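You operate a simulated robot arm through the tools that you are given. There is no shell and no other tool.

Carry out the task below with a simulated robot arm. There is one attempt and no reset: what you move stays moved.

Task
Put the black tin on the door end of the tube bench away in the inside of the sliding tray. Then shut the lower left drawer. Then take the purple banded fitting on the worktop under the peg panel and put it away on the rubber mat on the tub stand. Then put two of the red spacers from the mill end of the tube bench on the door end of the tube bench. Then open the bench drawer, take the wing nut on the top of the rear-end stand and put it away in the inside of the bench drawer and shut the drawer again. Then pull the good drawer open. Keep to this order. Set down upright: wing nut.

The check looks at the end state, three seconds after you hand in, the way a careful person would. Anything else that was tipped, shoved, dropped, spilled or broken makes it a failure.

Robot
A 7-joint arm with a two-finger parallel gripper on a trunk, on a base that drives. Base frame: it is fixed to the floor where the robot stands at the start and does not move with it; the origin is under the middle of the robot, x ahead of it, y to its left, z up. Lengths are in cm, angles in degrees, forces in N, time in s.
Its first joint turns from -166.0 to 166.0 degrees. Places, roughly: bench drawer [-150, 420, 80]; black tin [50, 0, 100]; door end of the tube bench [60, 0, 90]; good drawer [600, 260, 50]; inside of the bench drawer [-150, 430, 80]; inside of the sliding tray [-270, 150, 120]; lower left drawer [-10, -130, 60]; purple banded fitting (7x7x5 cm) [80, -150, 90]; red spacer [225, 0, 75]; red spacer (4x4x2 cm) [240, 20, 90]; rubber mat on the tub stand (18x13 cm) [592, 256, 80]; wing nut (7x3x3 cm) [380, 110, 90]. Payload 1.57 kg.
The tool frame sits at the grasp point between the pads (the TCP): z along the fingers, y along the line on which they close. The tips reach 3 cm beyond it. Largest opening 11 cm; finger width 2.4, thickness 1.2; the body of the gripper, 4.8 by 11.2 cm, starts 7.8 cm behind the TCP.
Orientation is that of the tool frame in the base frame, as a unit quaternion [x, y, z, w]. With the fingers straight down and closing along the base's y, the tool's x points along the base's -x, its y along +y and its z along -z.

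Tools
- The arm moves only by the tool move_arm. Its argument "commands" is a list of rows, each a list of 7 numbers: the opening in per cent of the stroke, from 0 (shut) to 100 (fully open), then the shift along the base's x, y, z in cm, then the turn, a rotation vector about the base's x, y, z in degrees. In form: [[claw, tx, ty, tz, ax, ay, az], ...]. A call has 1 to 20 rows; each row is the pose to reach, as a shift and turn from the pose commanded when the call began. A row lasts 0.2 s, in which the tool goes at most 5 cm and 8.6 degrees; a call with a longer step from one row to the next is refused whole, and so is a gripper value outside its range. Where a pose cannot be reached the arm comes as near as it can. A force on the tool above 40 N (or 10 N above the force at the start of the call, whichever is more), or a blocked arm, ends the call early, and 0.2 s more pass. Each finger travels about 10.8 cm/s and halts on what it meets, pressing with about 37 N; the grip force reading is that of the motor and also rises with nothing between the fingers. The clock runs only during rows and for 0.2 s after the last one: add rows that repeat a pose to give the fingers time. It gives the time, the measured TCP pose, the force on the tool (base axes), the opening and the grip force at its end, in the units of the frame above (readings bear some noise), with the torque about the TCP (base axes, N m) and any sound that the robot's microphone picked up.
- Cameras (640 x 400 px; columns grow to the right, rows downward): "scene" is now at [45.29, 13.97, 130.03]; the picture's right is [-0.93, -0.36, 0.00], its down [-0.32, 0.83, -0.46] and it looks along [0.16, -0.43, -0.89] (base axes); focal length 214 px, centre (320, 200). "wrist" rides on the gripper at [7, 1.6, -14.1] in the tool frame; the picture's right is [-0.23, 0.97, 0.00], its down [-0.86, -0.20, -0.48] and it looks along [-0.47, -0.11, 0.88] (tool axes); focal length 222 px, centre (320, 200). There is no depth. A picture from a camera that has moved, and an enlarged one, comes with that camera's place and axes in the base frame and with its lens.
- snapshot(camera): a new picture of that camera. No time passes.
- lift_body(by): slides the trunk up (or, below 0, down) by that many cm; the arm and the scene camera ride with it, the base frame stays. It gives what a move gives, with no picture.
- drive_base(legs): drives the robot by 1 to 6 legs, each [ahead, left, turn to the left] in cm, cm and degrees, along the robot's own axes; the way and the turn of a leg run together, so that a leg with both is an arc; at most 150 cm and 180 degrees a leg. The arm and the cameras ride along, it lands a little off, and it stops where it bumps. It gives what a move gives.
- pan_tilt(pan, tilt): turns the head with the scene camera to pan (to the left, within 103 degrees either way) and tilt (down, from -29 to 69), counted from straight ahead of the robot. It gives what a move gives.
- inspect(camera, box): a new picture of the part [left, top, right, bottom] of that camera's present view, enlarged. No time passes.
- close_job(): hands the job in; it is judged then, once.

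Places have to be worked out from the pictures, the camera data and where the tool is seen. Open the gripper and draw the arm clear of the work before you hand the job in, unless the task says otherwise.

The tools are called after "Request:" by a JSON object that holds its "method" and its "body". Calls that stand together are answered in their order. move_arm: Moves the arm, as the interface text tells. Its arguments: {"type":"object","properties":{"commands":{"type":"array","items":{"type":"array","items":{"type":"number"}}}},"required":["commands"]} The other tools are called the same way: lift_body (by) slides the trunk up or down; drive_base (legs) drives the base; pan_tilt (pan, tilt) turns the head that bears the scene camera; snapshot (camera) takes a picture; inspect (camera, box) takes an enlarged picture of a part of a camera's view; close_job () hands the job in.

At the start:

```text
time_s: 0.0
tool_pos: [38.53, -32.18, 118.08]
tcp_rot: [0.0, 1.0, 0.001, 0.0]
ft_force: [0.0, -0.5, 0.3]
moment: [-0.02, 0.0, 0.0]
opening: 11.01
gripper_force: 0.1
trunk travel left (down, up): [-37.5, 23.5]
robot x, y, heading: [-0.14, 0.23, -0.1]
head pan, tilt: [-69.0, 62.9]
```

scene: 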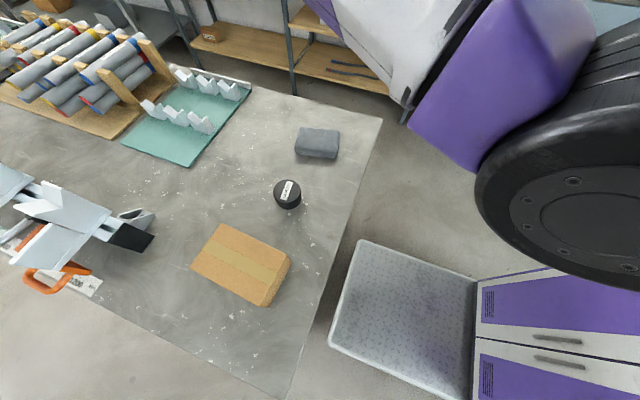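
wrist: 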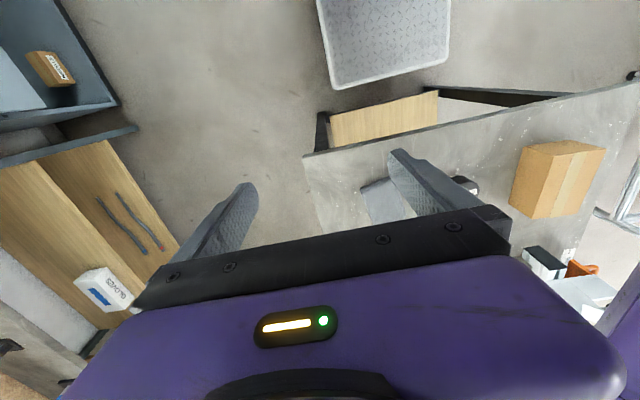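

I start by looking around: the scene picture shows the black tin on the bench near the cardboard box. I pan the head to see more of the surroundings.

Request:
{"method": "pan_tilt", "body": {"pan": 0, "tilt": 25}}

Request:
{"method": "snapshot", "body": {"camera": "scene"}}

Request:
{"method": "pan_tilt", "body": {"pan": 60, "tilt": 20}}

Request:
{"method": "snapshot", "body": {"camera": "scene"}}

Request:
{"method": "pan_tilt", "body": {"pan": 103, "tilt": 15}}

Request:
{"method": "snapshot", "body": {"camera": "scene"}}

Request:
{"method": "pan_tilt", "body": {"pan": -60, "tilt": 30}}

Request:
{"method": "snapshot", "body": {"camera": "scene"}}

Request:
{"method": "pan_tilt", "body": {"pan": -103, "tilt": 30}}

Request:
{"method": "snapshot", "body": {"camera": "scene"}}

```text
time_s: 1.4
tool_pos: [38.47, -32.08, 117.98]
tcp_rot: [0.0, 1.0, 0.0, 0.0]
ft_force: [0.3, -0.8, 0.9]
moment: [-0.04, -0.03, 0.01]
opening: 11.03
gripper_force: 0.2
trunk travel left (down, up): [-37.5, 23.5]
robot x, y, heading: [0.23, 0.25, -0.1]
head pan, tilt: [0.0, 25.0]
```

```text
taken
camera scene: at [52.24, 19.87, 135.36], right [0.0, -1.0, 0.0], down [-0.42, 0.0, -0.91], along [0.91, 0.0, -0.42], focal length 214 px, centre (320, 200)
```

scene: 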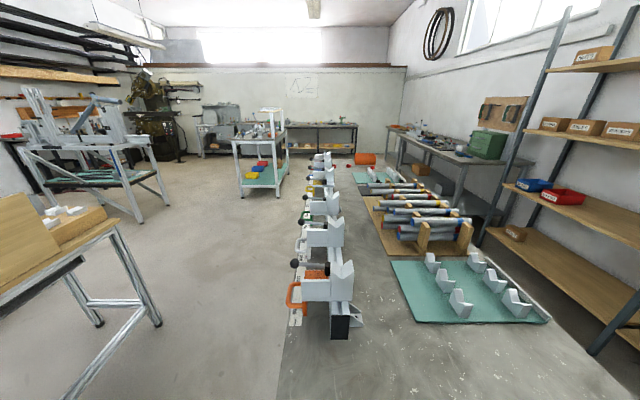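

```text
time_s: 2.7
tool_pos: [38.52, -31.99, 118.07]
tcp_rot: [0.0, 1.0, 0.0, 0.001]
ft_force: [-0.2, 0.7, -0.4]
moment: [0.04, 0.01, -0.01]
opening: 10.99
gripper_force: 0.0
trunk travel left (down, up): [-37.5, 23.5]
robot x, y, heading: [-0.14, 0.35, 0.1]
head pan, tilt: [60.0, 20.0]
```

```text
taken
camera scene: at [47.69, 27.94, 136.17], right [0.87, -0.5, 0.0], down [-0.17, -0.3, -0.94], along [0.47, 0.81, -0.34], focal length 214 px, centre (320, 200)
```

scene: 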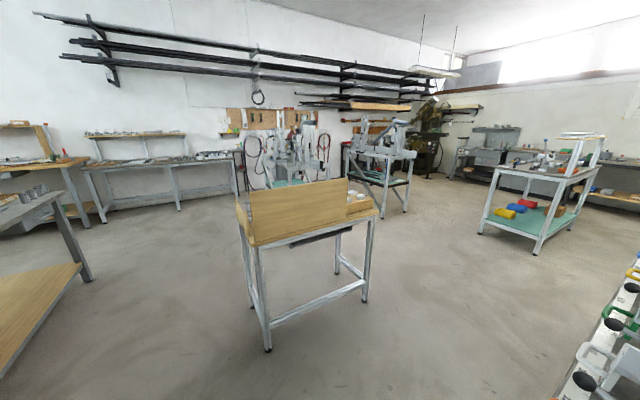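

```text
time_s: 3.8
tool_pos: [38.56, -32.03, 118.06]
tcp_rot: [-0.001, 1.0, 0.0, -0.001]
ft_force: [0.3, 0.3, 0.4]
moment: [0.01, 0.03, -0.01]
opening: 11.01
gripper_force: 0.0
trunk travel left (down, up): [-37.5, 23.5]
robot x, y, heading: [0.09, 0.31, -0.3]
head pan, tilt: [103.0, 15.0]
```

```text
taken
camera scene: at [40.93, 28.98, 136.98], right [0.97, 0.22, 0.0], down [0.06, -0.25, -0.97], along [-0.22, 0.94, -0.26], focal length 214 px, centre (320, 200)
```

scene: 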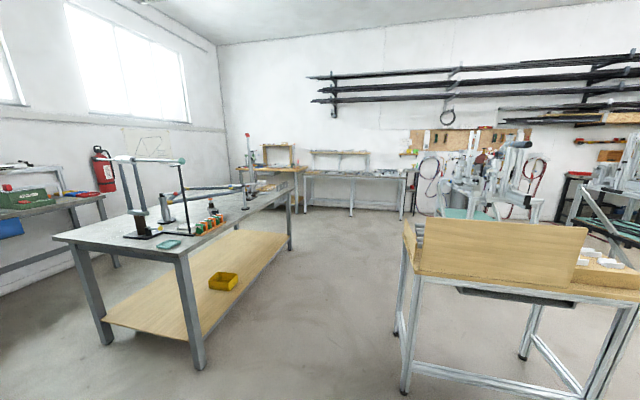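

```text
time_s: 6.3
tool_pos: [38.47, -32.06, 117.99]
tcp_rot: [0.0, 1.0, 0.0, 0.0]
ft_force: [-0.6, 0.0, 1.2]
moment: [0.01, -0.01, 0.05]
opening: 10.99
gripper_force: 0.0
trunk travel left (down, up): [-37.5, 23.5]
robot x, y, heading: [-0.06, -0.18, -0.1]
head pan, tilt: [-60.0, 30.0]
```

```text
taken
camera scene: at [47.55, 12.05, 134.56], right [-0.87, -0.5, 0.0], down [-0.25, 0.43, -0.87], along [0.43, -0.75, -0.5], focal length 214 px, centre (320, 200)
```

scene: 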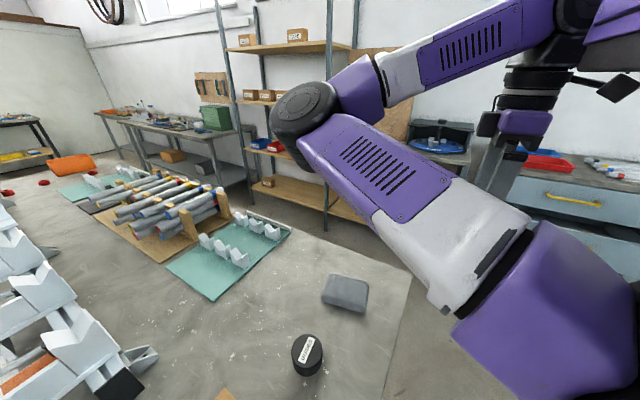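

```text
time_s: 7.4
tool_pos: [38.5, -32.0, 118.04]
tcp_rot: [0.0, 1.0, 0.0, 0.0]
ft_force: [-0.2, 0.4, 0.5]
moment: [0.03, 0.01, 0.03]
opening: 11.0
gripper_force: 0.0
trunk travel left (down, up): [-37.5, 23.5]
robot x, y, heading: [-0.26, -0.3, 0.0]
head pan, tilt: [-103.0, 30.0]
```

```text
taken
camera scene: at [41.0, 11.06, 134.56], right [-0.97, 0.22, 0.0], down [0.11, 0.49, -0.87], along [-0.19, -0.84, -0.5], focal length 214 px, centre (320, 200)
```

scene: 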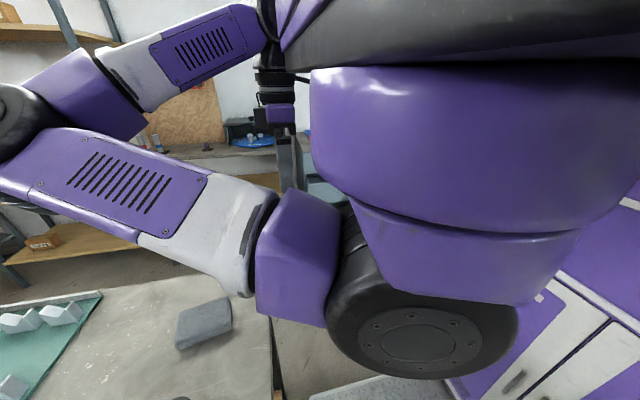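

The tin stands near [59,-3,90], and the bench's door edge is at x≈46. I look straight at the tin from two head angles to fix its position and height.

Request:
{"method": "pan_tilt", "body": {"pan": -50, "tilt": 60}}

Request:
{"method": "snapshot", "body": {"camera": "scene"}}

Request:
{"method": "pan_tilt", "body": {"pan": 0, "tilt": 69}}

Request:
{"method": "snapshot", "body": {"camera": "scene"}}

```text
time_s: 8.6
tool_pos: [38.62, -32.01, 118.08]
tcp_rot: [0.0, 1.0, 0.0, 0.001]
ft_force: [-0.5, -0.1, 1.1]
moment: [0.01, 0.01, -0.05]
opening: 10.98
gripper_force: 0.1
trunk travel left (down, up): [-37.5, 23.5]
robot x, y, heading: [-0.7, -0.04, 0.3]
head pan, tilt: [-50.0, 60.0]
```

```text
taken
camera scene: at [47.31, 14.77, 130.36], right [-0.77, -0.64, 0.0], down [-0.56, 0.66, -0.5], along [0.32, -0.38, -0.87], focal length 214 px, centre (320, 200)
```

scene: 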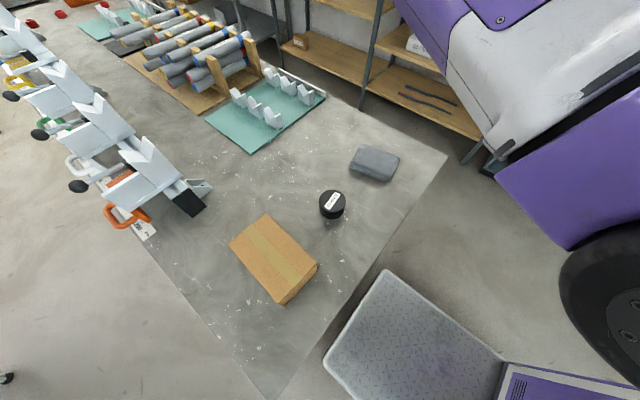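

```text
time_s: 9.8
tool_pos: [38.52, -32.05, 117.96]
tcp_rot: [0.0, 1.0, 0.0, 0.001]
ft_force: [-0.2, -0.2, -0.3]
moment: [0.03, 0.02, 0.01]
opening: 10.99
gripper_force: 0.1
trunk travel left (down, up): [-37.5, 23.5]
robot x, y, heading: [-0.34, 0.03, 0.1]
head pan, tilt: [0.0, 68.8]
```

```text
taken
camera scene: at [48.62, 19.87, 129.42], right [0.0, -1.0, 0.0], down [-0.93, 0.0, -0.36], along [0.36, 0.0, -0.93], focal length 214 px, centre (320, 200)
```

scene: 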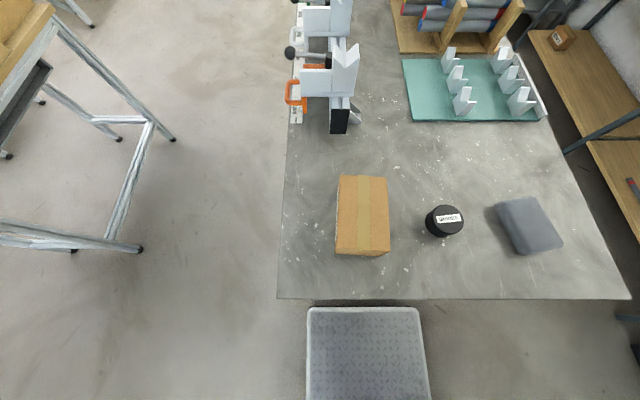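

Triangulating gives the tin's top at about [60.6, -5.5, 87]. I zoom in for its size and the bench height before moving.

Request:
{"method": "inspect", "body": {"camera": "scene", "box": [380, 160, 540, 260]}}

Request:
{"method": "drive_base", "body": {"legs": [[-12, 0, 0]]}}

Request:
{"method": "snapshot", "body": {"camera": "scene"}}

```text
4.00 times, centred on (460, 210) of scene
camera zoom: at [48.62, 19.87, 129.42], right [0.0, -1.0, 0.0], down [-0.93, 0.0, -0.36], along [0.36, 0.0, -0.93], focal length 858 px, centre (-240, 160)
```

zoom: 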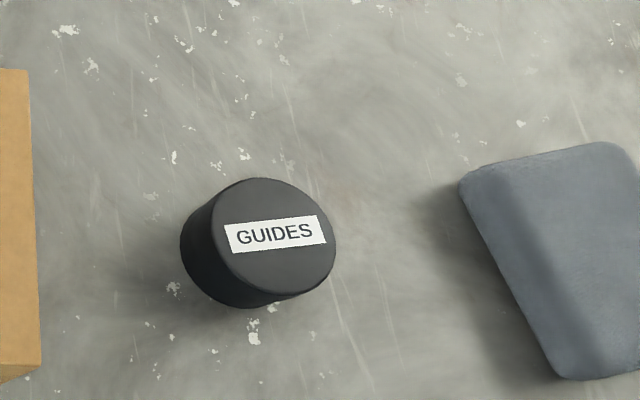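

```text
time_s: 11.0
tool_pos: [26.59, -32.13, 118.05]
tcp_rot: [0.0, 1.0, 0.0, 0.0]
ft_force: [-0.7, 0.7, 0.6]
moment: [0.03, 0.0, 0.0]
opening: 10.99
gripper_force: 0.0
trunk travel left (down, up): [-37.5, 23.5]
robot x, y, heading: [-11.8, -0.09, -0.1]
head pan, tilt: [0.0, 68.8]
```

```text
taken
camera scene: at [36.64, 19.84, 129.42], right [0.0, -1.0, 0.0], down [-0.93, 0.0, -0.36], along [0.36, 0.0, -0.93], focal length 214 px, centre (320, 200)
```

scene: 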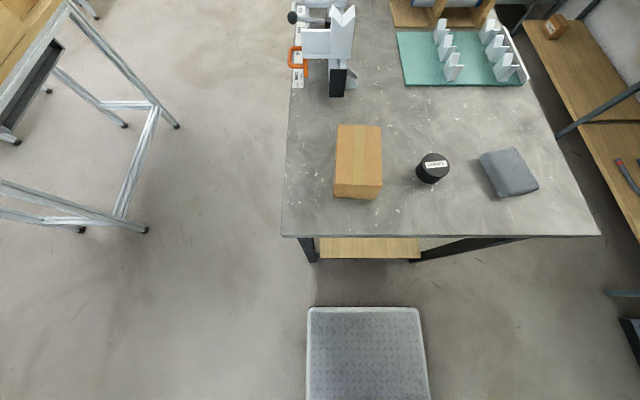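

The tin measures about 6 cm across and 3.7 tall, top near z≈89, with the bench at z≈85. I swing the open gripper above it at a safe height, then check with the wrist camera.

Request:
{"method": "move_arm", "body": {"commands": [[100, 4, 3, 0, 0, 0, 0], [100, 8, 6, 0, 0, 0, 0], [100, 12, 9.3, 0, 0, 0, 0], [100, 16, 12.5, 0, 0, 0, 0], [100, 20, 15.8, 0, 0, 0, 0], [100, 24, 19, 0, 0, 0, 0], [100, 28, 22.2, 0, 0, 0, 0], [100, 31.5, 25, 0, 0, 0, 0], [100, 33.6, 26.9, 0, 0, 0, 0], [100, 33.6, 26.9, -4, 0, 0, 0], [100, 33.6, 26.9, -8, 0, 0, 0], [100, 33.6, 26.9, -12, 0, 0, 0]]}}

Request:
{"method": "snapshot", "body": {"camera": "wrist"}}

Request:
{"method": "snapshot", "body": {"camera": "scene"}}

```text
refused: row 3 steps farther than a row can; nothing moved
```

```text
taken
camera wrist: at [19.61, -30.42, 132.07], right [0.23, 0.97, 0.0], down [0.85, -0.2, 0.48], along [0.47, -0.11, -0.88], focal length 222 px, centre (320, 200)
```

wrist: 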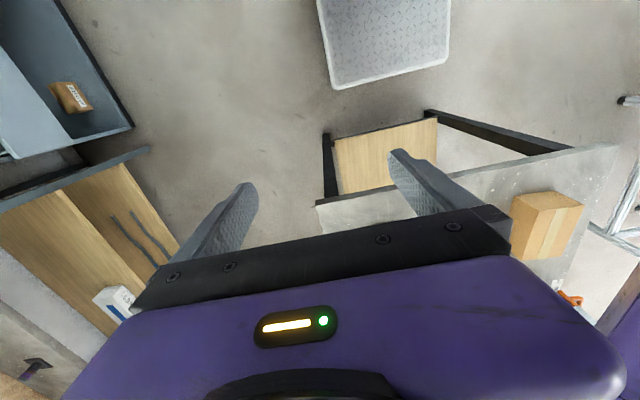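

```text
taken
camera scene: at [36.64, 19.84, 129.42], right [0.0, -1.0, 0.0], down [-0.93, 0.0, -0.36], along [0.36, 0.0, -0.93], focal length 214 px, centre (320, 200)
```

scene: 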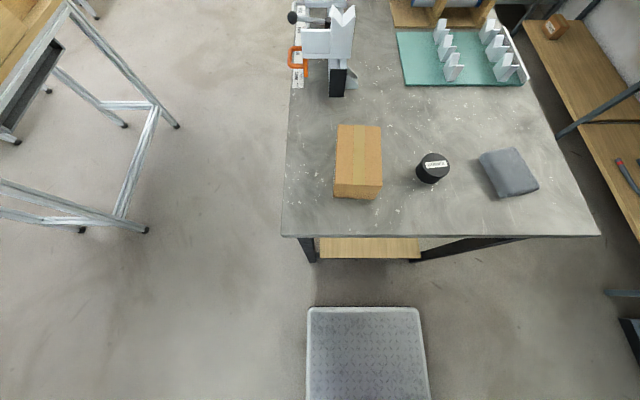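

One step was slightly over 5 cm, so I redo the path with smaller steps.

Request:
{"method": "move_arm", "body": {"commands": [[100, 3.6, 2.8, 0, 0, 0, 0], [100, 7.2, 5.7, 0, 0, 0, 0], [100, 10.9, 8.6, 0, 0, 0, 0], [100, 14.6, 11.5, 0, 0, 0, 0], [100, 18.3, 14.5, 0, 0, 0, 0], [100, 22, 17.5, 0, 0, 0, 0], [100, 25.7, 20.5, 0, 0, 0, 0], [100, 29.4, 23.5, 0, 0, 0, 0], [100, 33, 26.4, 0, 0, 0, 0], [100, 33.6, 26.9, -4, 0, 0, 0], [100, 33.6, 26.9, -8, 0, 0, 0], [100, 33.6, 26.9, -12, 0, 0, 0], [100, 33.6, 26.9, -12, 0, 0, 0]]}}

Request:
{"method": "snapshot", "body": {"camera": "wrist"}}

Request:
{"method": "snapshot", "body": {"camera": "scene"}}

```text
time_s: 13.8
tool_pos: [60.02, -5.72, 105.69]
tcp_rot: [0.008, 1.0, -0.003, -0.001]
ft_force: [1.3, 0.0, -0.5]
moment: [0.0, 0.01, 0.02]
opening: 10.97
gripper_force: 0.1
trunk travel left (down, up): [-37.5, 23.5]
robot x, y, heading: [-12.04, 0.05, 0.1]
head pan, tilt: [0.0, 68.8]
```

```text
taken
camera wrist: at [53.12, -3.95, 119.87], right [0.24, 0.97, -0.01], down [0.85, -0.21, 0.48], along [0.46, -0.12, -0.88], focal length 222 px, centre (320, 200)
```

wrist: 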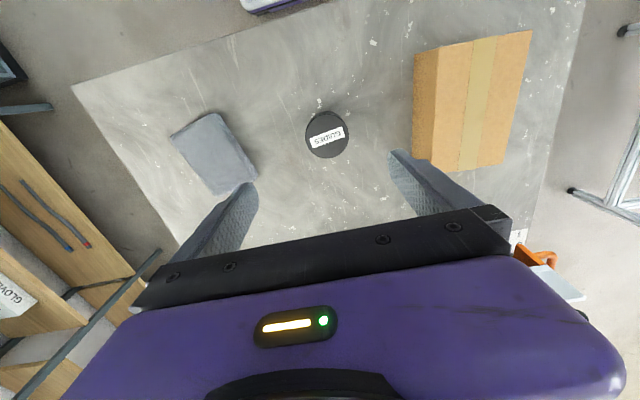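

```text
taken
camera scene: at [36.64, 19.85, 129.42], right [0.0, -1.0, 0.0], down [-0.93, 0.0, -0.36], along [0.36, 0.0, -0.93], focal length 214 px, centre (320, 200)
```

scene: 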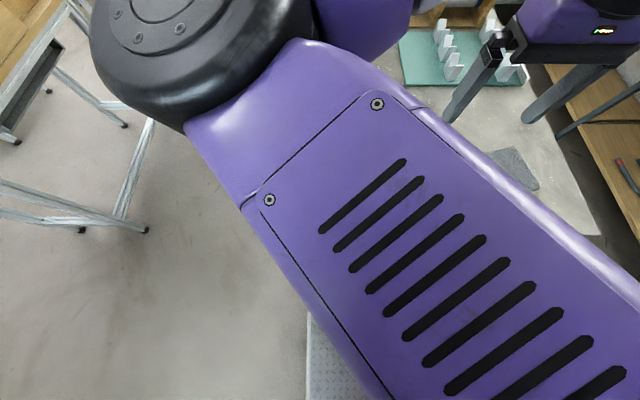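

The wrist view puts the tin at about [59.8,-4.9], nearly centered between the fingers. I descend to z≈88.7 and close on it.

Request:
{"method": "move_arm", "body": {"commands": [[100, -0.3, 0.5, -4, 0, 0, 0], [100, -0.3, 0.5, -8, 0, 0, 0], [100, -0.3, 0.5, -12, 0, 0, 0], [100, -0.3, 0.5, -15, 0, 0, 0], [100, -0.3, 0.5, -17, 0, 0, 0], [100, -0.3, 0.5, -17, 0, 0, 0]]}}

Request:
{"method": "snapshot", "body": {"camera": "wrist"}}

```text
time_s: 15.2
tool_pos: [59.72, -4.67, 89.0]
tcp_rot: [0.0, 1.0, 0.0, 0.0]
ft_force: [0.5, 0.6, 0.1]
moment: [0.04, 0.0, 0.02]
opening: 11.0
gripper_force: 0.1
trunk travel left (down, up): [-37.5, 23.5]
robot x, y, heading: [-11.65, -0.08, 0.0]
head pan, tilt: [0.0, 68.8]
```

```text
taken
camera wrist: at [52.91, -3.01, 103.04], right [0.23, 0.97, 0.0], down [0.85, -0.2, 0.48], along [0.47, -0.11, -0.88], focal length 222 px, centre (320, 200)
```

wrist: 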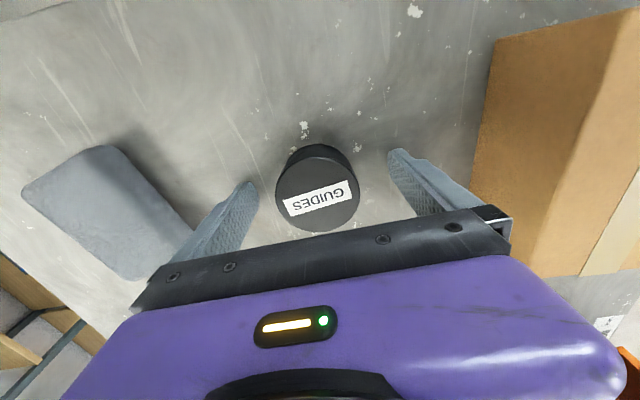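

The tin is centered between the fingers at its rim height; I close now and lift a bit.

Request:
{"method": "move_arm", "body": {"commands": [[60, -0.3, 0, -0.2, 0, 0, 0], [40, -0.3, 0, -0.2, 0, 0, 0], [40, -0.3, 0, -0.2, 0, 0, 0], [40, -0.3, 0, -0.2, 0, 0, 0], [40, -0.3, 0, -0.2, 0, 0, 0]]}}

Request:
{"method": "snapshot", "body": {"camera": "wrist"}}

```text
time_s: 16.4
tool_pos: [59.46, -4.59, 89.08]
tcp_rot: [0.001, 1.0, 0.0, 0.002]
ft_force: [3.8, 5.0, 35.3]
moment: [0.43, 0.33, -0.1]
opening: 5.83
gripper_force: 37.3
trunk travel left (down, up): [-37.5, 23.5]
robot x, y, heading: [-12.03, 0.1, -0.1]
head pan, tilt: [0.0, 68.8]
```

```text
taken
camera wrist: at [52.6, -3.01, 103.01], right [0.23, 0.97, 0.0], down [0.85, -0.2, 0.48], along [0.47, -0.11, -0.88], focal length 222 px, centre (320, 200)
```

wrist: 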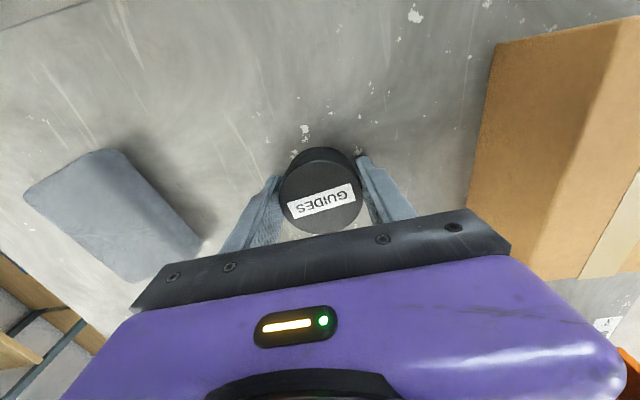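

The tin is gripped (opening 5.83). I lift it well clear of the bench and back toward the robot.

Request:
{"method": "move_arm", "body": {"commands": [[40, 0, 0, 2, 0, 0, 0], [40, 0, 0, 6, 0, 0, 0], [40, 0, 0, 10, 0, 0, 0], [40, 0, 0, 14, 0, 0, 0], [40, 0, 0, 18, 0, 0, 0], [40, 0, 0, 22, 0, 0, 0], [40, 0, 0, 26, 0, 0, 0], [40, 0, 0, 29, 0, 0, 0], [40, 0, 0, 29, 0, 0, 0]]}}

Request:
{"method": "snapshot", "body": {"camera": "wrist"}}

```text
time_s: 17.2
tool_pos: [56.4, -9.08, 93.95]
tcp_rot: [0.017, 0.996, -0.065, -0.062]
ft_force: [-0.5, 0.2, -1.9]
moment: [-0.02, 0.02, -0.01]
opening: 5.83
gripper_force: 37.2
trunk travel left (down, up): [-37.5, 23.5]
robot x, y, heading: [-12.1, -0.07, -0.1]
head pan, tilt: [0.0, 68.8]
stopped in row 3: the arm was blocked; the commanded pose is now the measured one
```

```text
taken
camera wrist: at [51.28, -5.39, 108.43], right [0.25, 0.96, -0.16], down [0.9, -0.17, 0.4], along [0.35, -0.24, -0.91], focal length 222 px, centre (320, 200)
```

wrist: 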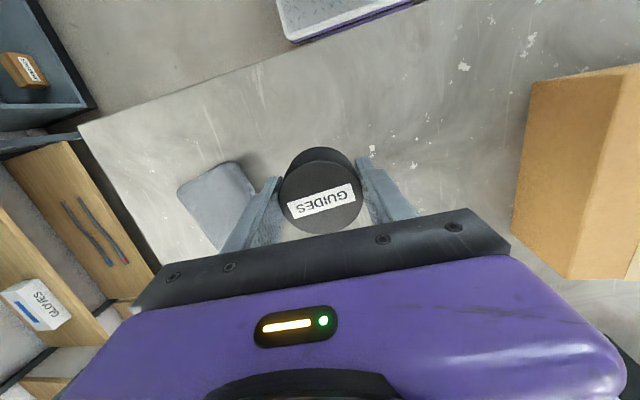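

The arm reports being blocked with a tilt; the tin is held fine and clear of the bench. I look with the scene camera to see what blocks it.

Request:
{"method": "snapshot", "body": {"camera": "scene"}}

Request:
{"method": "pan_tilt", "body": {"pan": -60, "tilt": 10}}

Request:
{"method": "snapshot", "body": {"camera": "scene"}}

```text
taken
camera scene: at [36.65, 19.85, 129.4], right [0.0, -1.0, 0.0], down [-0.93, 0.0, -0.36], along [0.36, 0.0, -0.93], focal length 214 px, centre (320, 200)
```

scene: 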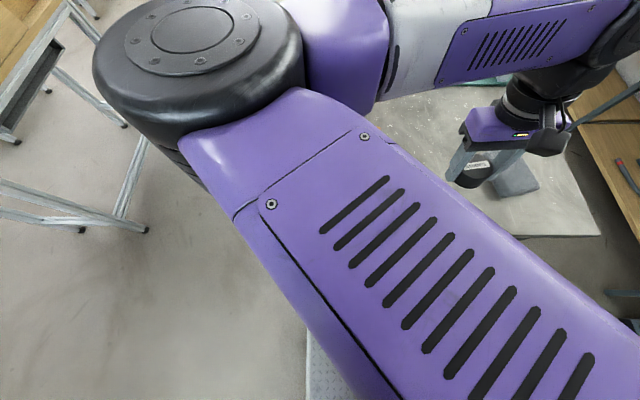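

```text
time_s: 18.5
tool_pos: [56.4, -9.03, 94.11]
tcp_rot: [0.016, 0.996, -0.067, -0.06]
ft_force: [-0.1, 0.7, -1.9]
moment: [-0.02, -0.01, -0.02]
opening: 5.83
gripper_force: 37.1
trunk travel left (down, up): [-37.5, 23.5]
robot x, y, heading: [-11.57, 0.12, 0.1]
head pan, tilt: [-60.0, 10.0]
```

```text
taken
camera scene: at [35.7, 11.79, 137.79], right [-0.87, -0.5, 0.0], down [-0.09, 0.15, -0.98], along [0.49, -0.85, -0.17], focal length 214 px, centre (320, 200)
```

scene: 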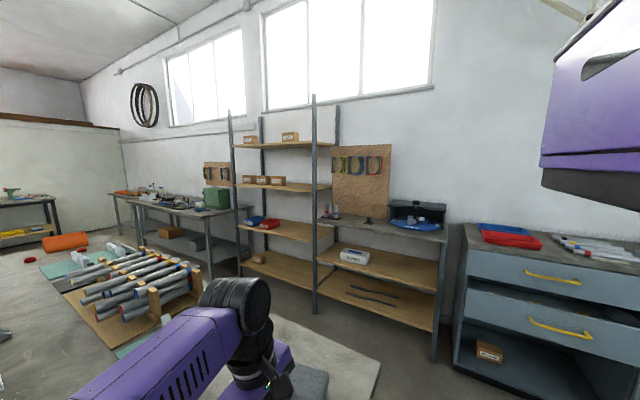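

The elbow sits right under the head, so I raise the trunk rather than the arm to carry the tin up clear of the bench.

Request:
{"method": "lift_body", "body": {"by": 18}}

Request:
{"method": "snapshot", "body": {"camera": "wrist"}}

```text
time_s: 20.5
tool_pos: [56.39, -9.02, 112.1]
tcp_rot: [0.016, 0.996, -0.065, -0.061]
ft_force: [0.1, 0.9, -1.2]
moment: [0.01, 0.0, 0.03]
opening: 5.83
gripper_force: 36.6
trunk travel left (down, up): [-55.5, 5.5]
robot x, y, heading: [-12.05, 0.38, -0.0]
head pan, tilt: [-60.0, 10.0]
```

```text
taken
camera wrist: at [51.3, -5.36, 126.47], right [0.25, 0.96, -0.16], down [0.9, -0.17, 0.4], along [0.35, -0.24, -0.9], focal length 222 px, centre (320, 200)
```

wrist: 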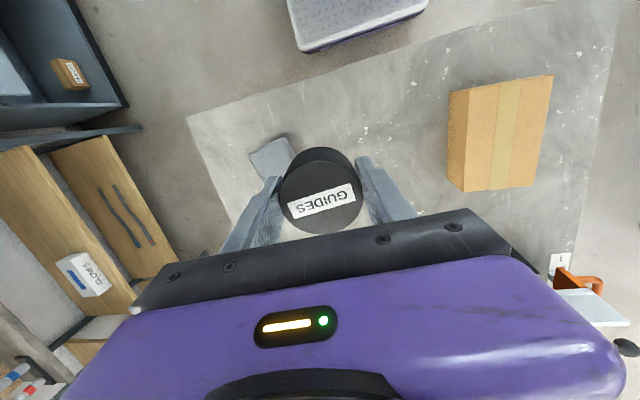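

I straighten the tool and retract toward the driving pose in small steps.

Request:
{"method": "move_arm", "body": {"commands": [[40, -3, -2.3, 0, 2.5, -2.3, 0.6], [40, -6, -4.6, 0, 5, -4.6, 1.2], [40, -9.5, -7.3, 0, 7.5, -7, 1.8], [40, -13, -10, 0, 7.5, -7, 1.8], [40, -16.5, -12.7, 0, 7.5, -7, 1.8], [40, -20, -15.4, 0, 7.5, -7, 1.8], [40, -23.5, -18.1, 0, 7.5, -7, 1.8], [40, -27, -20.8, 0, 7.5, -7, 1.8], [40, -29.8, -23, 0, 7.5, -7, 1.8], [40, -29.8, -23, 0, 7.5, -7, 1.8]]}}

Request:
{"method": "snapshot", "body": {"camera": "scene"}}

Request:
{"method": "snapshot", "body": {"camera": "wrist"}}

```text
time_s: 22.7
tool_pos: [26.55, -32.0, 112.2]
tcp_rot: [-0.001, 1.0, 0.0, 0.002]
ft_force: [0.0, 0.1, -1.8]
moment: [0.04, 0.01, -0.03]
opening: 5.86
gripper_force: 36.7
trunk travel left (down, up): [-55.5, 5.5]
robot x, y, heading: [-11.88, -0.37, -0.2]
head pan, tilt: [-60.0, 10.0]
```

```text
taken
camera scene: at [35.69, 11.76, 155.8], right [-0.87, -0.5, 0.0], down [-0.09, 0.15, -0.98], along [0.49, -0.85, -0.17], focal length 214 px, centre (320, 200)
```

scene: 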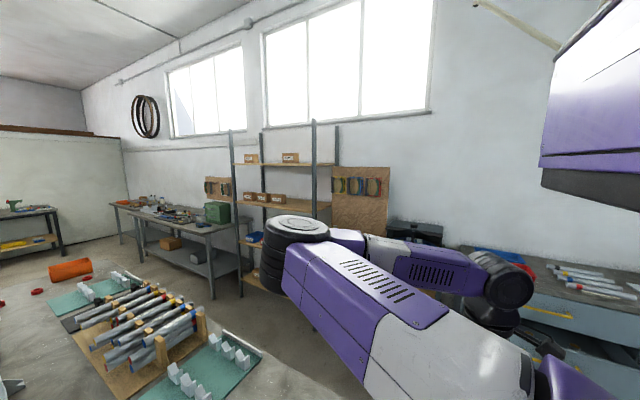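

```text
taken
camera wrist: at [19.6, -30.38, 126.15], right [0.23, 0.97, 0.0], down [0.85, -0.2, 0.48], along [0.47, -0.11, -0.88], focal length 222 px, centre (320, 200)
```

wrist: 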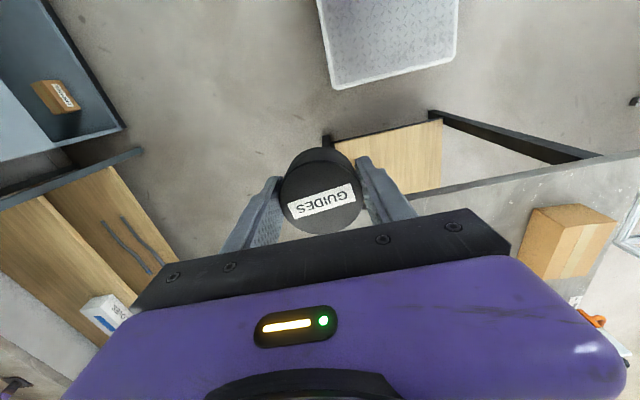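

The tin is safely held in the travel pose. I now turn left in place so that the head can see the area behind with the sliding tray.

Request:
{"method": "drive_base", "body": {"legs": [[0, 0, 90]]}}

Request:
{"method": "pan_tilt", "body": {"pan": 60, "tilt": 15}}

Request:
{"method": "snapshot", "body": {"camera": "scene"}}

Request:
{"method": "pan_tilt", "body": {"pan": 103, "tilt": 20}}

Request:
{"method": "snapshot", "body": {"camera": "scene"}}

```text
time_s: 27.0
tool_pos: [19.85, 38.66, 112.2]
tcp_rot: [0.709, -0.705, -0.002, -0.002]
ft_force: [0.1, -0.3, -1.6]
moment: [0.01, -0.02, -0.04]
opening: 5.85
gripper_force: 36.6
trunk travel left (down, up): [-55.5, 5.5]
robot x, y, heading: [-12.02, 0.16, 90.2]
head pan, tilt: [-60.0, 10.0]
```

```text
time_s: 29.0
tool_pos: [19.81, 38.79, 112.29]
tcp_rot: [0.708, -0.706, 0.0, -0.001]
ft_force: [-0.3, 0.3, -2.7]
moment: [0.0, -0.02, -0.01]
opening: 5.8
gripper_force: 36.6
trunk travel left (down, up): [-55.5, 5.5]
robot x, y, heading: [-12.09, 0.01, 90.5]
head pan, tilt: [60.0, 15.0]
```

```text
taken
camera scene: at [-39.89, 47.18, 154.98], right [0.5, 0.87, 0.0], down [0.22, -0.13, -0.97], along [-0.84, 0.48, -0.26], focal length 214 px, centre (320, 200)
```

scene: 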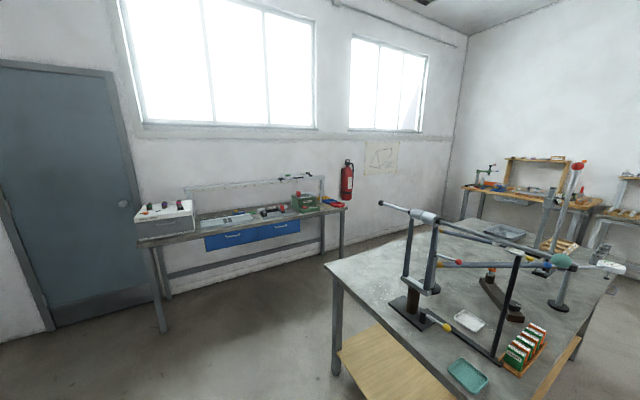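

```text
time_s: 30.1
tool_pos: [19.88, 38.78, 112.18]
tcp_rot: [0.709, -0.706, -0.002, -0.002]
ft_force: [-0.4, 0.2, -2.6]
moment: [-0.04, 0.01, 0.01]
opening: 5.83
gripper_force: 37.1
trunk travel left (down, up): [-55.5, 5.5]
robot x, y, heading: [-12.05, 0.28, 90.1]
head pan, tilt: [103.0, 20.0]
```

```text
taken
camera scene: at [-40.86, 40.41, 154.17], right [-0.23, 0.97, 0.0], down [0.33, 0.08, -0.94], along [-0.92, -0.21, -0.34], focal length 214 px, centre (320, 200)
```

scene: 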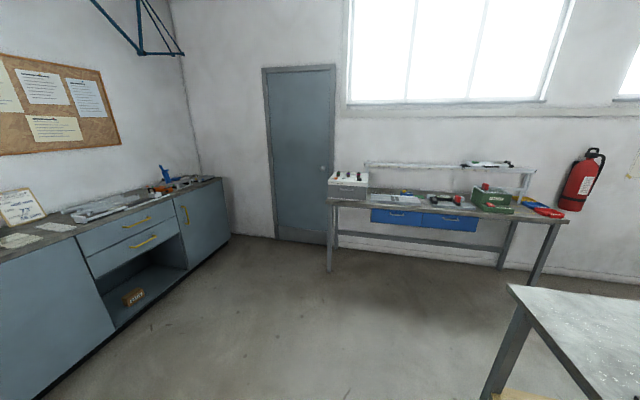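

The tray should be on the bench along the far wall under the window. I zoom in on that bench.

Request:
{"method": "inspect", "body": {"camera": "scene", "box": [310, 140, 590, 290]}}

Request:
{"method": "pan_tilt", "body": {"pan": 70, "tilt": 15}}

Request:
{"method": "inspect", "body": {"camera": "scene", "box": [150, 130, 430, 300]}}

```text
2.29 times, centred on (450, 215) of scene
camera zoom: at [-40.86, 40.41, 154.17], right [-0.23, 0.97, 0.0], down [0.33, 0.08, -0.94], along [-0.92, -0.21, -0.34], focal length 490 px, centre (23, 166)
```

zoom: 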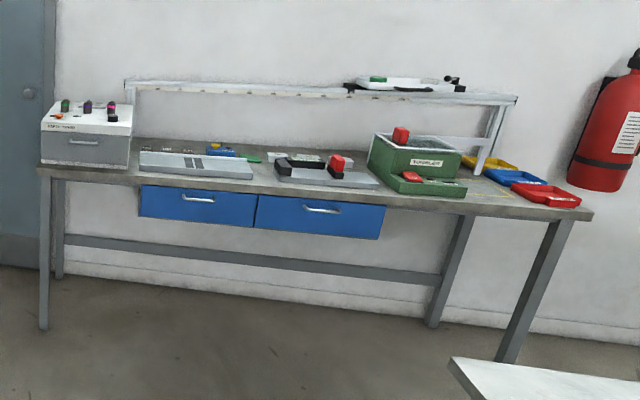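

```text
time_s: 31.1
tool_pos: [19.84, 38.66, 112.12]
tcp_rot: [0.709, -0.706, -0.001, -0.001]
ft_force: [0.4, 0.3, -1.5]
moment: [0.01, -0.05, 0.02]
opening: 5.81
gripper_force: 37.0
trunk travel left (down, up): [-55.5, 5.5]
robot x, y, heading: [-11.81, -0.26, 90.1]
head pan, tilt: [70.0, 15.0]
```

```text
2.29 times, centred on (290, 215) of scene
camera zoom: at [-40.58, 45.69, 154.98], right [0.34, 0.94, 0.0], down [0.24, -0.09, -0.97], along [-0.91, 0.33, -0.26], focal length 490 px, centre (389, 166)
```

zoom: 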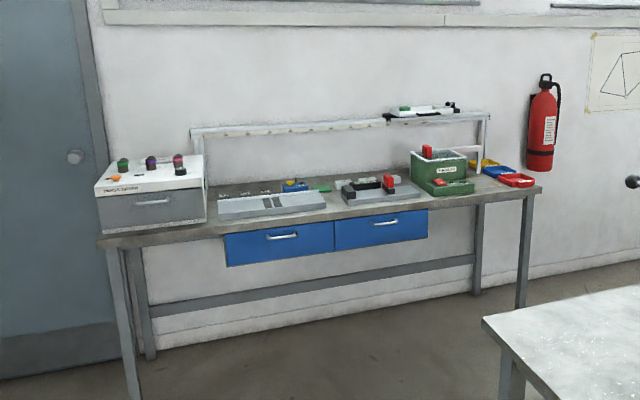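

The sliding tray is on the raised shelf of the bench under the window, around [-255,142,120]. I will turn to face -y, move sideways to x≈-168, and later reverse into the lane so the tray lies on the arm's right side.

Request:
{"method": "drive_base", "body": {"legs": [[0, 0, 90], [0, 0, 90]]}}

Request:
{"method": "pan_tilt", "body": {"pan": -103, "tilt": 20}}

Request:
{"method": "snapshot", "body": {"camera": "scene"}}

Request:
{"method": "snapshot", "body": {"camera": "wrist"}}

```text
time_s: 39.1
tool_pos: [-43.03, -39.24, 112.1]
tcp_rot: [0.7, 0.715, -0.002, 0.001]
ft_force: [-0.2, 0.4, -0.6]
moment: [0.0, 0.0, 0.01]
opening: 5.81
gripper_force: 36.9
trunk travel left (down, up): [-55.5, 5.5]
robot x, y, heading: [-12.14, 0.14, -88.6]
head pan, tilt: [70.0, 15.0]
```

```text
time_s: 41.7
tool_pos: [-43.18, -39.21, 112.23]
tcp_rot: [0.699, 0.715, -0.001, 0.002]
ft_force: [-0.4, -0.7, -2.5]
moment: [0.04, 0.0, 0.01]
opening: 5.81
gripper_force: 36.3
trunk travel left (down, up): [-55.5, 5.5]
robot x, y, heading: [-12.12, -0.16, -89.0]
head pan, tilt: [-103.0, 20.0]
```

```text
taken
camera scene: at [0.06, -40.51, 154.17], right [0.2, 0.98, 0.0], down [0.33, -0.07, -0.94], along [-0.92, 0.19, -0.34], focal length 214 px, centre (320, 200)
```

scene: 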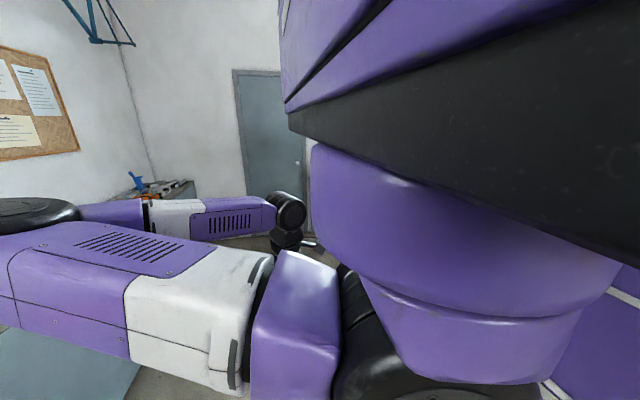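

```text
taken
camera wrist: at [-41.63, -32.2, 126.15], right [0.98, -0.21, 0.0], down [-0.18, -0.86, 0.48], along [-0.1, -0.47, -0.88], focal length 222 px, centre (320, 200)
```

wrist: 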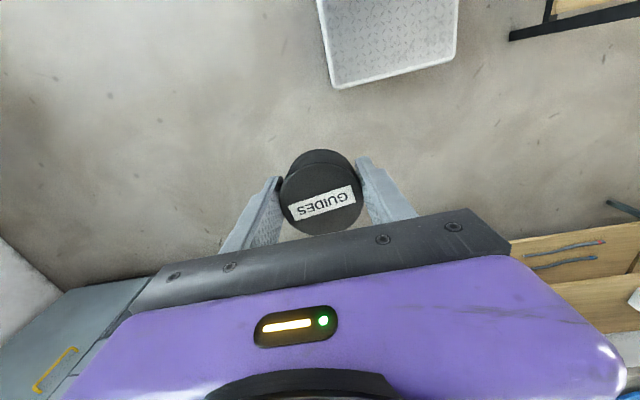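

The arm is at the right, the way west at this height is clear. I drive sideways to x≈-168.

Request:
{"method": "drive_base", "body": {"legs": [[0, -78, -1], [0, -78, 0]]}}

Request:
{"method": "snapshot", "body": {"camera": "scene"}}

Request:
{"method": "snapshot", "body": {"camera": "wrist"}}

```text
time_s: 49.7
tool_pos: [-200.02, -39.51, 112.08]
tcp_rot: [0.707, 0.707, -0.001, 0.002]
ft_force: [0.4, 0.3, -1.9]
moment: [0.04, -0.01, 0.0]
opening: 5.84
gripper_force: 36.5
trunk travel left (down, up): [-55.5, 5.5]
robot x, y, heading: [-168.12, -0.83, -90.1]
head pan, tilt: [-103.0, 20.0]
```

```text
taken
camera scene: at [-156.8, -41.69, 154.17], right [0.23, 0.97, 0.0], down [0.33, -0.08, -0.94], along [-0.92, 0.21, -0.34], focal length 214 px, centre (320, 200)
```

scene: 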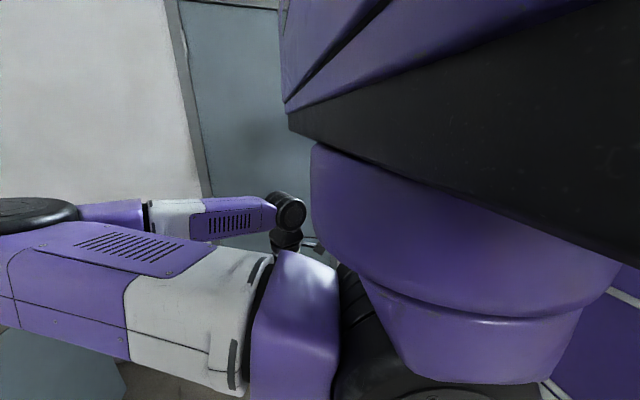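

```text
taken
camera wrist: at [-198.3, -32.48, 126.15], right [0.97, -0.23, 0.0], down [-0.2, -0.85, 0.48], along [-0.11, -0.47, -0.88], focal length 222 px, centre (320, 200)
```

wrist: 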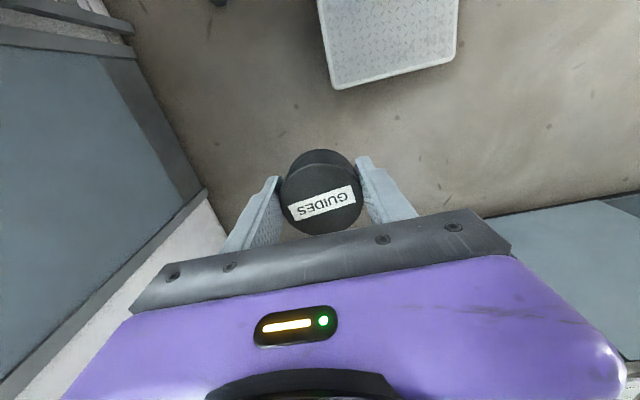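

Base is at (-168,-1), facing -y. I raise the trunk 5 cm more for margin above the bench items, then reverse into the lane.

Request:
{"method": "lift_body", "body": {"by": 5}}

Request:
{"method": "drive_base", "body": {"legs": [[-80, 0, 0]]}}

Request:
{"method": "snapshot", "body": {"camera": "scene"}}

Request:
{"method": "snapshot", "body": {"camera": "wrist"}}

```text
time_s: 50.7
tool_pos: [-200.03, -39.52, 117.24]
tcp_rot: [0.707, 0.707, -0.001, 0.002]
ft_force: [-0.3, -0.8, -1.5]
moment: [0.02, 0.04, 0.02]
opening: 5.83
gripper_force: 37.5
trunk travel left (down, up): [-60.5, 0.5]
robot x, y, heading: [-167.76, -0.8, -90.2]
head pan, tilt: [-103.0, 20.0]
```

```text
time_s: 54.9
tool_pos: [-199.93, 40.0, 117.18]
tcp_rot: [0.704, 0.71, -0.002, 0.001]
ft_force: [-0.1, 1.1, -1.1]
moment: [-0.03, -0.03, 0.0]
opening: 5.82
gripper_force: 37.3
trunk travel left (down, up): [-60.5, 0.5]
robot x, y, heading: [-168.25, 78.87, -89.8]
head pan, tilt: [-103.0, 20.0]
```

```text
taken
camera scene: at [-156.66, 38.1, 159.17], right [0.22, 0.98, 0.0], down [0.33, -0.08, -0.94], along [-0.92, 0.21, -0.34], focal length 214 px, centre (320, 200)
```

scene: 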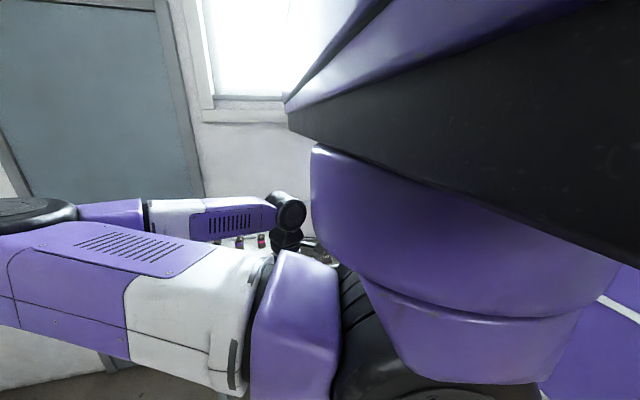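

```text
taken
camera wrist: at [-198.22, 47.05, 131.15], right [0.98, -0.22, 0.0], down [-0.19, -0.86, 0.48], along [-0.11, -0.47, -0.88], focal length 222 px, centre (320, 200)
```

wrist: 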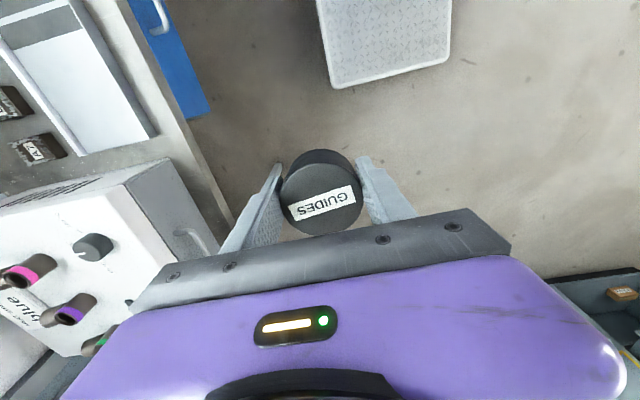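

The bench edge is at about x≈-224 and the gripper passes clear of the toaster-like box. I reverse further.

Request:
{"method": "drive_base", "body": {"legs": [[-55, 0, 0]]}}

Request:
{"method": "snapshot", "body": {"camera": "wrist"}}

Request:
{"method": "snapshot", "body": {"camera": "scene"}}

```text
time_s: 58.1
tool_pos: [-200.17, 94.99, 117.21]
tcp_rot: [0.705, 0.71, -0.002, 0.001]
ft_force: [-0.5, -0.3, -2.1]
moment: [0.02, -0.01, 0.02]
opening: 5.83
gripper_force: 36.9
trunk travel left (down, up): [-60.5, 0.5]
robot x, y, heading: [-168.27, 133.71, -90.1]
head pan, tilt: [-103.0, 20.0]
```

```text
taken
camera wrist: at [-198.48, 101.98, 131.14], right [0.98, -0.22, 0.0], down [-0.19, -0.86, 0.48], along [-0.11, -0.47, -0.88], focal length 222 px, centre (320, 200)
```

wrist: 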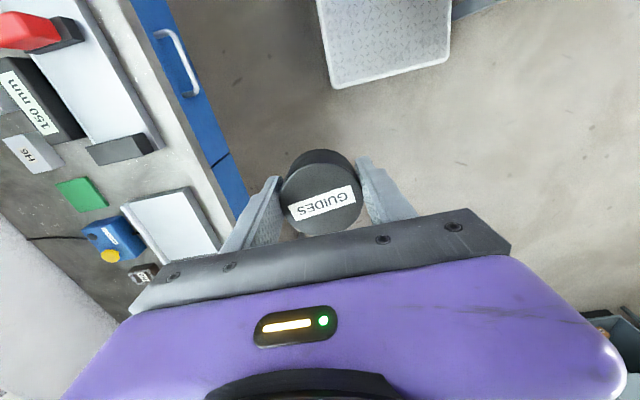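

```text
taken
camera scene: at [-156.92, 93.03, 159.16], right [0.22, 0.98, 0.0], down [0.33, -0.08, -0.94], along [-0.92, 0.21, -0.34], focal length 214 px, centre (320, 200)
```

scene: 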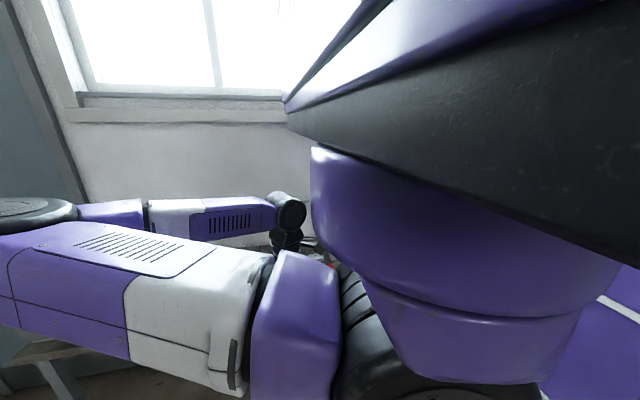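

I continue 40 cm further back so the tray ends up ahead-right of the robot where the head can see it.

Request:
{"method": "drive_base", "body": {"legs": [[-40, 0, 0]]}}

Request:
{"method": "snapshot", "body": {"camera": "scene"}}

Request:
{"method": "snapshot", "body": {"camera": "wrist"}}

```text
time_s: 60.6
tool_pos: [-200.36, 134.9, 117.12]
tcp_rot: [0.706, 0.709, -0.001, 0.001]
ft_force: [-1.3, -0.7, -1.2]
moment: [0.03, -0.02, 0.0]
opening: 5.85
gripper_force: 37.2
trunk travel left (down, up): [-60.5, 0.5]
robot x, y, heading: [-168.77, 173.61, -89.6]
head pan, tilt: [-103.0, 20.0]
```

```text
taken
camera scene: at [-157.13, 132.97, 159.16], right [0.22, 0.98, 0.0], down [0.33, -0.08, -0.94], along [-0.92, 0.21, -0.34], focal length 214 px, centre (320, 200)
```

scene: 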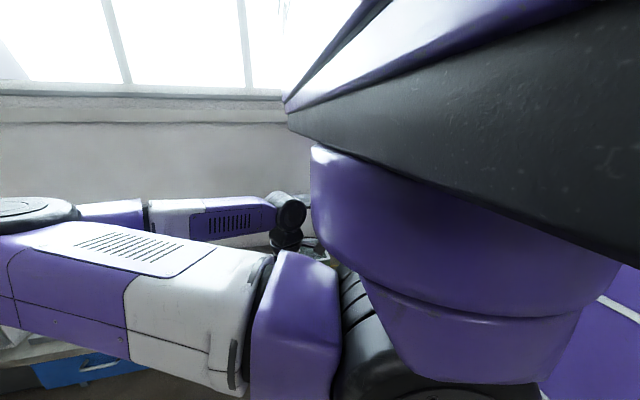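

```text
taken
camera wrist: at [-198.68, 141.98, 131.14], right [0.98, -0.22, 0.0], down [-0.2, -0.85, 0.48], along [-0.11, -0.47, -0.88], focal length 222 px, centre (320, 200)
```

wrist: 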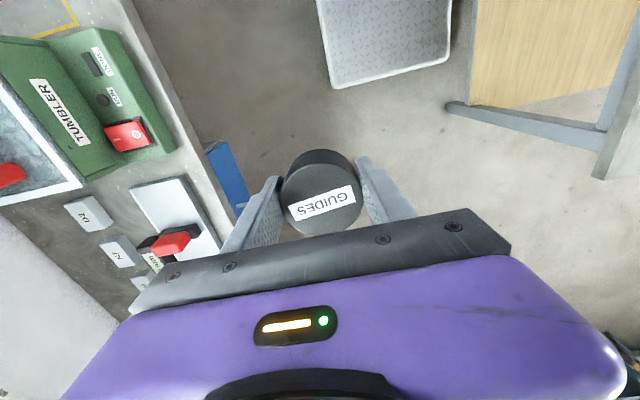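

The arm hides the tray from the head. I strafe 12 cm closer and then swing the tool so that the wrist camera looks toward the shelf.

Request:
{"method": "drive_base", "body": {"legs": [[0, -12, 0]]}}

Request:
{"method": "move_arm", "body": {"commands": [[40, 0, 0, 2, 0, 0, -8], [40, 0, 0, 4, 0, 0, -16], [40, 0, 0, 6, 0, 0, -24], [40, 0, 0, 8, 0, 0, -32], [40, 0, 0, 10, 0, 0, -40], [40, 0, 0, 12, 0, 0, -48], [40, 0, 0, 14, 0, 0, -56], [40, 0, 0, 14, 0, 0, -60]]}}

Request:
{"method": "snapshot", "body": {"camera": "wrist"}}

Request:
{"method": "snapshot", "body": {"camera": "scene"}}

```text
time_s: 61.8
tool_pos: [-212.31, 135.02, 117.26]
tcp_rot: [0.705, 0.709, -0.001, 0.002]
ft_force: [-0.4, 0.1, -1.9]
moment: [0.04, 0.0, 0.0]
opening: 5.83
gripper_force: 37.5
trunk travel left (down, up): [-60.5, 0.5]
robot x, y, heading: [-180.81, 173.62, -90.0]
head pan, tilt: [-103.0, 20.0]
```

```text
time_s: 63.6
tool_pos: [-212.31, 134.78, 131.0]
tcp_rot: [0.965, 0.26, -0.001, 0.001]
ft_force: [0.5, 0.3, -1.7]
moment: [0.01, -0.01, 0.0]
opening: 5.81
gripper_force: 37.3
trunk travel left (down, up): [-60.5, 0.5]
robot x, y, heading: [-180.11, 173.25, -90.0]
head pan, tilt: [-103.0, 20.0]
```

```text
taken
camera wrist: at [-205.34, 137.06, 145.15], right [0.29, -0.96, 0.0], down [-0.84, -0.26, 0.48], along [-0.46, -0.14, -0.88], focal length 222 px, centre (320, 200)
```

wrist: 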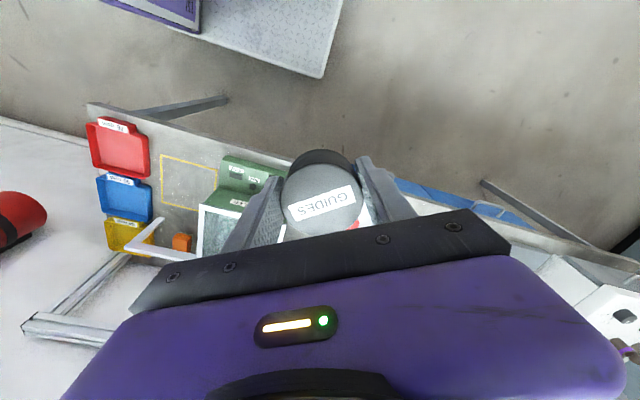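

```text
taken
camera scene: at [-169.09, 132.96, 159.17], right [0.22, 0.97, 0.0], down [0.33, -0.08, -0.94], along [-0.92, 0.21, -0.34], focal length 214 px, centre (320, 200)
```

scene: 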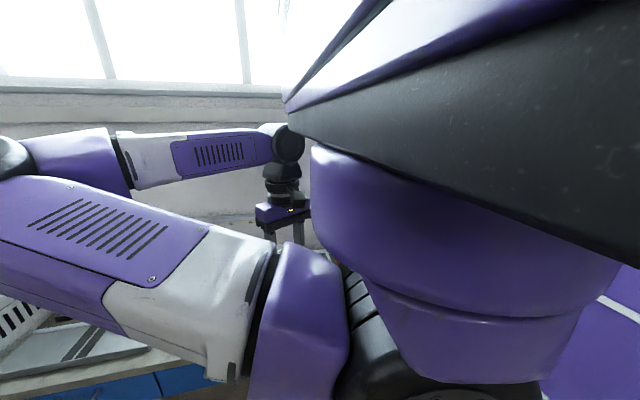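

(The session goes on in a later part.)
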